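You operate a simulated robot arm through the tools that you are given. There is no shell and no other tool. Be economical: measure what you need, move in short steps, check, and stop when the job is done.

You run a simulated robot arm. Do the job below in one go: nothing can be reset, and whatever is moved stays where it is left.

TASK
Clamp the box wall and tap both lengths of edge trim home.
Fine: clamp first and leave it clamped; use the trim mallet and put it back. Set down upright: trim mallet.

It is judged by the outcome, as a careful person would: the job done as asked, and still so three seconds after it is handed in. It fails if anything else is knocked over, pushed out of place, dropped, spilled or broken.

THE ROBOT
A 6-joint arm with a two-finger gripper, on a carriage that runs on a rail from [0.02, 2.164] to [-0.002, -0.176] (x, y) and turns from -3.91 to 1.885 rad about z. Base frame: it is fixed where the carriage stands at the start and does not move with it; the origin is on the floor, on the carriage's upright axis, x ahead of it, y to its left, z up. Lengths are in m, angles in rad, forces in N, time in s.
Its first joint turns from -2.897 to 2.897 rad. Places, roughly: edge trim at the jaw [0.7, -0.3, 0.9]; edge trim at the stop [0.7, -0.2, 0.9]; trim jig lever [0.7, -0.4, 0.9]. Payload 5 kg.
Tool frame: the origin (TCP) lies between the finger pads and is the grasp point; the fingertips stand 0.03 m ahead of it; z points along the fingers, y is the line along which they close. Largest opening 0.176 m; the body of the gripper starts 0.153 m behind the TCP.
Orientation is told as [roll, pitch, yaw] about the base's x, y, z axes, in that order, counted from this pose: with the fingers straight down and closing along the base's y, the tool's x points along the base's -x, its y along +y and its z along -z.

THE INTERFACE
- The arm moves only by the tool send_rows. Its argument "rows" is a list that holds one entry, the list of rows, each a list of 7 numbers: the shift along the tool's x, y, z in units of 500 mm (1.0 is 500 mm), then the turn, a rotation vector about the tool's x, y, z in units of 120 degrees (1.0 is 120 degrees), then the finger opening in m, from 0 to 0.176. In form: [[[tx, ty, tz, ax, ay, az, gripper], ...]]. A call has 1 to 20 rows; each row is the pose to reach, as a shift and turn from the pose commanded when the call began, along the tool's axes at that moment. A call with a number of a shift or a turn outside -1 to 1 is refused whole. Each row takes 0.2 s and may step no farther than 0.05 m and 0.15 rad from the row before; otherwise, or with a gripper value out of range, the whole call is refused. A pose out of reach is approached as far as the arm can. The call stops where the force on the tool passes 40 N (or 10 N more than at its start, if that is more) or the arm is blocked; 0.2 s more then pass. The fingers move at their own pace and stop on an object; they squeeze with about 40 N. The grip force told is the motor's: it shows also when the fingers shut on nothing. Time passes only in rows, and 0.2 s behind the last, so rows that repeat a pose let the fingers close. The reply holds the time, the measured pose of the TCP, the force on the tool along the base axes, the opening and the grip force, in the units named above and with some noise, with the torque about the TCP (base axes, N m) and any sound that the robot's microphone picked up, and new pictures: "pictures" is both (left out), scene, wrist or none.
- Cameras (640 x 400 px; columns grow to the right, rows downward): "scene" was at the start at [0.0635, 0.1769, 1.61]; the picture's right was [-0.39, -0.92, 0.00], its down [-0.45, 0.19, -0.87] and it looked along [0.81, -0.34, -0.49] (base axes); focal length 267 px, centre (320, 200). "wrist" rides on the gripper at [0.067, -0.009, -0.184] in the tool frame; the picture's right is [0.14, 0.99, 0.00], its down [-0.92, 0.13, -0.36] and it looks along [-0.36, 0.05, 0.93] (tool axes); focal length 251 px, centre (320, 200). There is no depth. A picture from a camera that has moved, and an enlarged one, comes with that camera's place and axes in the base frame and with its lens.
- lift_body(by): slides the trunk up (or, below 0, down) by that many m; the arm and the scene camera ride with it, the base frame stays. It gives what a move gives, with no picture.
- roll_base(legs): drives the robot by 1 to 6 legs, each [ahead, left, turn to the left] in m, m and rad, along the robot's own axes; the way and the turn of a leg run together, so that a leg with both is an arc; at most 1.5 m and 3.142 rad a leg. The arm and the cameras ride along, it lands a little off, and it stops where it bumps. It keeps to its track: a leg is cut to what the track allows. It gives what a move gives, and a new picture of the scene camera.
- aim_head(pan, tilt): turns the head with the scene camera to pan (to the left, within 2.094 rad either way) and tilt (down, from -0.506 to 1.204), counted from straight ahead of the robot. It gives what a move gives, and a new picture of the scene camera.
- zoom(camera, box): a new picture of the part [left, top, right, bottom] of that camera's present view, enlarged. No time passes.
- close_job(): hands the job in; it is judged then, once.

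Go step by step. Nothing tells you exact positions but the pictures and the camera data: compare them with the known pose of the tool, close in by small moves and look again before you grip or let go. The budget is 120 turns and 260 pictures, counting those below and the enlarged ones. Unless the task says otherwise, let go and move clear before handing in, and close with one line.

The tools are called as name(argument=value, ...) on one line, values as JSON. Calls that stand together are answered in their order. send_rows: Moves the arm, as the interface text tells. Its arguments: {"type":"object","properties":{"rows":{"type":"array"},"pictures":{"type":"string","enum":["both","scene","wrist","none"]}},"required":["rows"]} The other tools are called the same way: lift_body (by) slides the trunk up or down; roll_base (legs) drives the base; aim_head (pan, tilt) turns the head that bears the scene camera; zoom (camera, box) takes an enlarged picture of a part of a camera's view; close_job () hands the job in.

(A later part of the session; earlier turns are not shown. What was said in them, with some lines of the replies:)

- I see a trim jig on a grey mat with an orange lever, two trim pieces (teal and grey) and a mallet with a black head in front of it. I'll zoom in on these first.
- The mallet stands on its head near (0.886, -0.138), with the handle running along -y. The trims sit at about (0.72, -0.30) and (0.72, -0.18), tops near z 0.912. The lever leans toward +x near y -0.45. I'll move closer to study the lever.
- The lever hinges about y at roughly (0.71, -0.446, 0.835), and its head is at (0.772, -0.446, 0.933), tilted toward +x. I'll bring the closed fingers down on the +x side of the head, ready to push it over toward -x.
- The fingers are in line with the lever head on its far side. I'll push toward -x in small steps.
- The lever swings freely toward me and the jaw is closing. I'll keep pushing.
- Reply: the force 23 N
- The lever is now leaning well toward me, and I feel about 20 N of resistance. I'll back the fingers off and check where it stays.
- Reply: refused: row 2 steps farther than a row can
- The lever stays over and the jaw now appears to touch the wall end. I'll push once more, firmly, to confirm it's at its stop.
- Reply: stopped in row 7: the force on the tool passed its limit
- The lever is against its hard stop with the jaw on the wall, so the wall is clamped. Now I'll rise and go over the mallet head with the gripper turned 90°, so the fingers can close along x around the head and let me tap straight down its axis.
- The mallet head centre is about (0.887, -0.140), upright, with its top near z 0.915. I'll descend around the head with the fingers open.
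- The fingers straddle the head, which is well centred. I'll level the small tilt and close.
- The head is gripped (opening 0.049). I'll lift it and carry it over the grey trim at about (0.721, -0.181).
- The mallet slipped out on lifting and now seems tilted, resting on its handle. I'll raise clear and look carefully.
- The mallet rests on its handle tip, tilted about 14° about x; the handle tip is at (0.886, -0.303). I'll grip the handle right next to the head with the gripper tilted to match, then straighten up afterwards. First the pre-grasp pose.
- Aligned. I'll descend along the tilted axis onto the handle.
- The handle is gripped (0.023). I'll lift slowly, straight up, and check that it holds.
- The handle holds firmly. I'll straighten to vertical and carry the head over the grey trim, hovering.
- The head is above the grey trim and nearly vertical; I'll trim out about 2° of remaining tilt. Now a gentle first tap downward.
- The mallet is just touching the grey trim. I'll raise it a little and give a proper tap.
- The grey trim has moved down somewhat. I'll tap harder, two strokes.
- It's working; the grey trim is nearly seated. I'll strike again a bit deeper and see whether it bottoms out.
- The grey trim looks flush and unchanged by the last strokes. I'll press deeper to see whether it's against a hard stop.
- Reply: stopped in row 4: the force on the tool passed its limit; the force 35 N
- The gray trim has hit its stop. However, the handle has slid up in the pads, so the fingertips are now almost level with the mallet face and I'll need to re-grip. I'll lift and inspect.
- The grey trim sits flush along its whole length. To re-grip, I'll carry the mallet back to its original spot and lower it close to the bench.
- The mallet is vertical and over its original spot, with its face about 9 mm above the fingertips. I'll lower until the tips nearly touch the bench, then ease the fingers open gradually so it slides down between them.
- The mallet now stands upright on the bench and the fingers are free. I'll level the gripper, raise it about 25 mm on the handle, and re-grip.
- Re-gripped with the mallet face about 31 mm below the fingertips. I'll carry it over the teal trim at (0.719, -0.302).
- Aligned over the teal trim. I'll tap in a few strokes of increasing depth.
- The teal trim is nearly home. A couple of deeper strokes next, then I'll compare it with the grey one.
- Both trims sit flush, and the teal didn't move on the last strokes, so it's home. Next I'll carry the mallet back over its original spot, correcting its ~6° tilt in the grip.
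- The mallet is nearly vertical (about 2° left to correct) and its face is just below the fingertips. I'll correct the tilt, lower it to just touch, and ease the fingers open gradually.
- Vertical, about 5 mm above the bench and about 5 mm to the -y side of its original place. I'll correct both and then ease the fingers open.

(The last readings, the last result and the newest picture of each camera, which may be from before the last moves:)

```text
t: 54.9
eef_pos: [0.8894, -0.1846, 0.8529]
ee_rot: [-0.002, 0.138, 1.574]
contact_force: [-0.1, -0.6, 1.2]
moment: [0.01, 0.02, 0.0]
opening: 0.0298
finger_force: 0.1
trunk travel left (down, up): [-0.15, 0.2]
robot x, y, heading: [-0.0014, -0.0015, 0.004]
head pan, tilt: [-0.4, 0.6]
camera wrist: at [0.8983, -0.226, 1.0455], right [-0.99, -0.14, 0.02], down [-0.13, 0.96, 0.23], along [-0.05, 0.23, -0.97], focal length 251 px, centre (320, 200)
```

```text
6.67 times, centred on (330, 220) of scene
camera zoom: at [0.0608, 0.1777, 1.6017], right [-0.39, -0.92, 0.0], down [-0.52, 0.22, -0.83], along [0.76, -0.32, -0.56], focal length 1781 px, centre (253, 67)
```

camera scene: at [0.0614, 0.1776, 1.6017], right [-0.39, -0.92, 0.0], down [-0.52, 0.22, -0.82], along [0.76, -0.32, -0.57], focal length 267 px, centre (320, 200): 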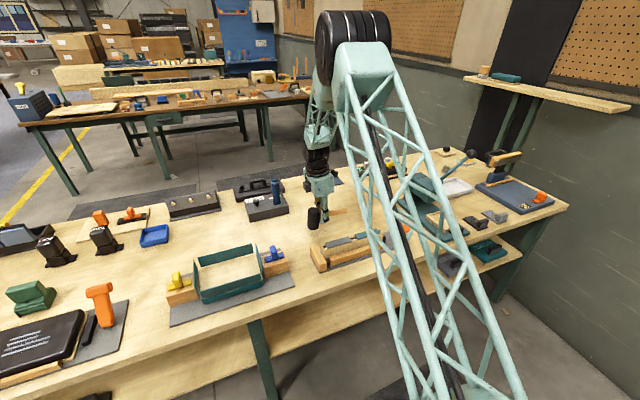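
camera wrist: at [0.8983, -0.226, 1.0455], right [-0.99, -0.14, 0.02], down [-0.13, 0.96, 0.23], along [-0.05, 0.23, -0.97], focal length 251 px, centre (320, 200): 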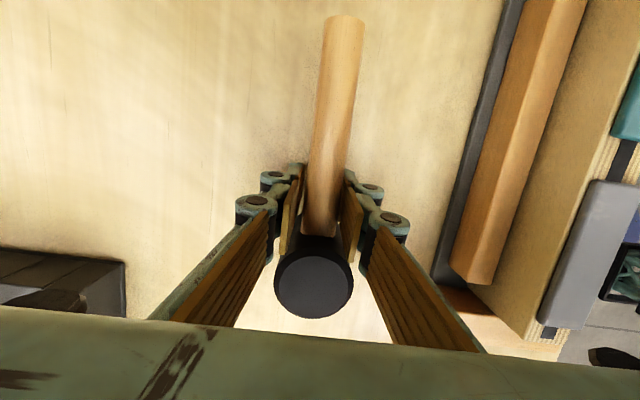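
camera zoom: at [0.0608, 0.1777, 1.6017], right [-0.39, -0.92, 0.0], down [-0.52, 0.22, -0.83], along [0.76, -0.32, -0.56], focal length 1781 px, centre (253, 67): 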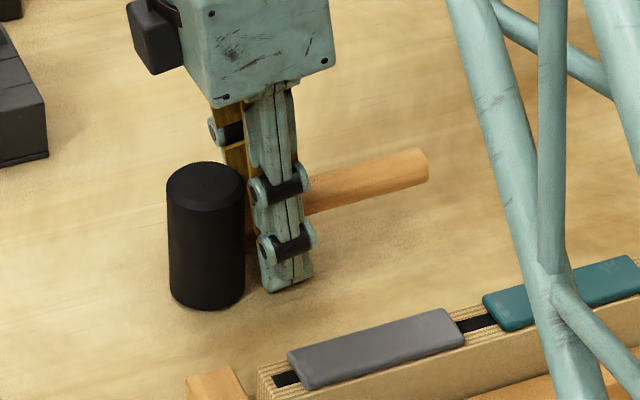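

The mallet stands upright and free on its spot. I'll open wider and withdraw straight up.

send_rows(rows=[[[0, 0, 0, 0, 0, 0, 0.045], [0, 0, 0, 0, 0, 0, 0.07], [0.006, 0, -0.04, 0, 0, 0, 0.08], [0.014, 0, -0.1, 0, 0, 0, 0.08], [0.026, 0, -0.19, 0, 0, 0, 0.08], [0.038, 0, -0.27, 0, 0, 0, 0.08], [0.05, 0, -0.36, 0, -0.03, 0, 0.08], [0.062, 0, -0.44, 0, -0.066, 0, 0.08], [0.062, 0, -0.44, 0, -0.066, 0, 0.08]]])

zoom(camera="scene", box=[290, 200, 410, 280])

zoom(camera="wrist", box=[250, 20, 500, 210])

```text
t: 56.9
eef_pos: [0.8869, -0.1854, 1.0785]
ee_rot: [-0.005, 0.001, 1.575]
contact_force: [-0.7, -0.1, 0.9]
moment: [0.08, -0.16, -0.01]
opening: 0.0802
finger_force: 0.1
trunk travel left (down, up): [-0.15, 0.2]
robot x, y, heading: [0.0004, 0.0031, -0.004]
head pan, tilt: [-0.4, 0.6]
camera scene: at [0.0599, 0.1776, 1.6017], right [-0.39, -0.92, 0.0], down [-0.52, 0.22, -0.83], along [0.76, -0.32, -0.56], focal length 267 px, centre (320, 200)
camera wrist: at [0.8959, -0.2532, 1.2622], right [-0.99, -0.14, 0.0], down [-0.13, 0.92, 0.36], along [-0.05, 0.36, -0.93], focal length 251 px, centre (320, 200)
```

scene: 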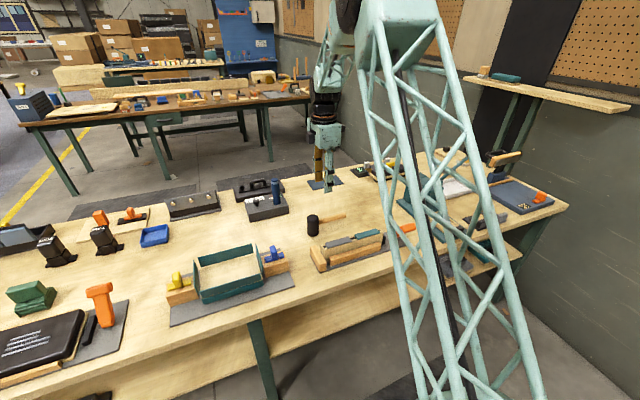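
wrist: 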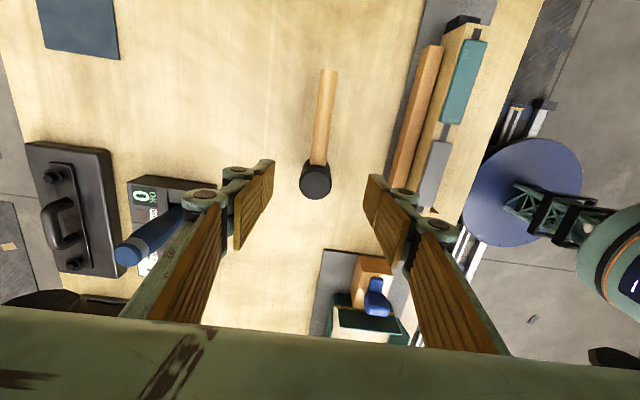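

```text
5.00 times, centred on (350, 240) of scene
camera zoom: at [0.0599, 0.1776, 1.6017], right [-0.39, -0.92, 0.0], down [-0.52, 0.22, -0.83], along [0.76, -0.32, -0.56], focal length 1336 px, centre (170, 0)
```

zoom: 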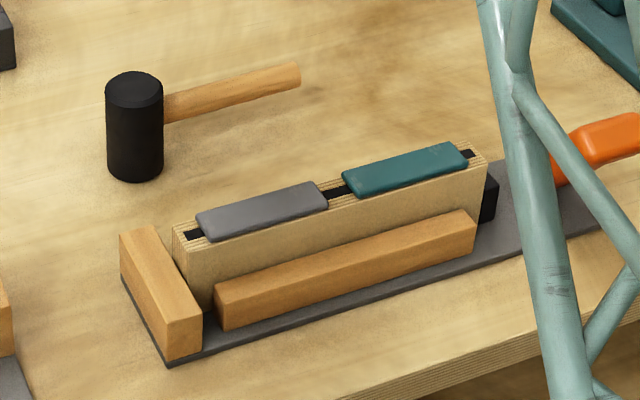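

```text
2.11 times, centred on (375, 115) of wrist
camera zoom: at [0.8959, -0.2532, 1.2622], right [-0.99, -0.14, 0.0], down [-0.13, 0.92, 0.36], along [-0.05, 0.36, -0.93], focal length 529 px, centre (204, 379)
```

zoom: 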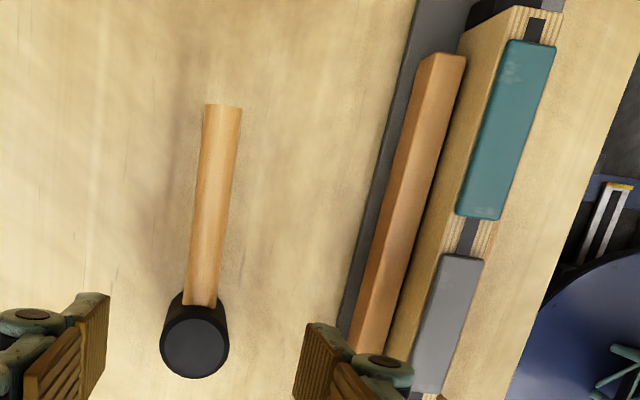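

The mallet stands upright in its place. I'll take one last detailed look at the trims before handing in.

zoom(camera="scene", box=[325, 222, 389, 262])

aim_head(pan=-0.55, tilt=0.6)

```text
10.00 times, centred on (357, 242) of scene
camera zoom: at [0.0599, 0.1776, 1.6017], right [-0.39, -0.92, 0.0], down [-0.52, 0.22, -0.83], along [0.76, -0.32, -0.56], focal length 2671 px, centre (-50, -220)
```

zoom: 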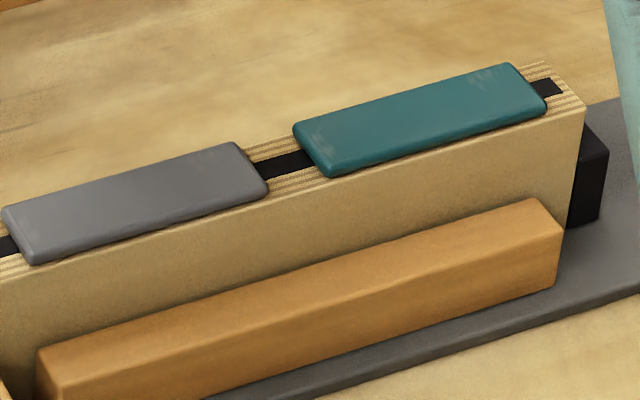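

```text
t: 57.6
eef_pos: [0.888, -0.1866, 1.0777]
ee_rot: [-0.002, 0.002, 1.575]
contact_force: [0.1, -0.3, 0.7]
moment: [-0.02, 0.03, 0.02]
opening: 0.08
finger_force: 0.0
trunk travel left (down, up): [-0.15, 0.2]
robot x, y, heading: [-0.0011, -0.0013, 0.004]
head pan, tilt: [-0.55, 0.6]
camera scene: at [0.0549, 0.1659, 1.6017], right [-0.52, -0.85, 0.0], down [-0.48, 0.29, -0.83], along [0.7, -0.43, -0.56], focal length 267 px, centre (320, 200)
```

scene: 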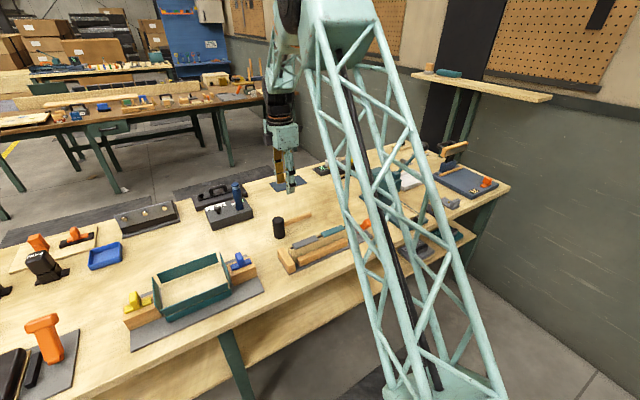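

Both trims lie flush on the wall, the lever is still over with the jaw against the wall, and the mallet is standing upright. The gripper is clear, so I'm handing in.

close_job()

```text
The job is handed in.
```

The wall is clamped and still clamped, both lengths of edge trim are tapped flush, and the mallet is back upright within a few millimetres of its original spot. It slipped from my first grip and tipped onto its handle before I used it, and I saw nothing else disturbed. On the last press on the grey trim, the handle had slid up in the grip, so the fingertips may have pressed the trim along with the mallet.
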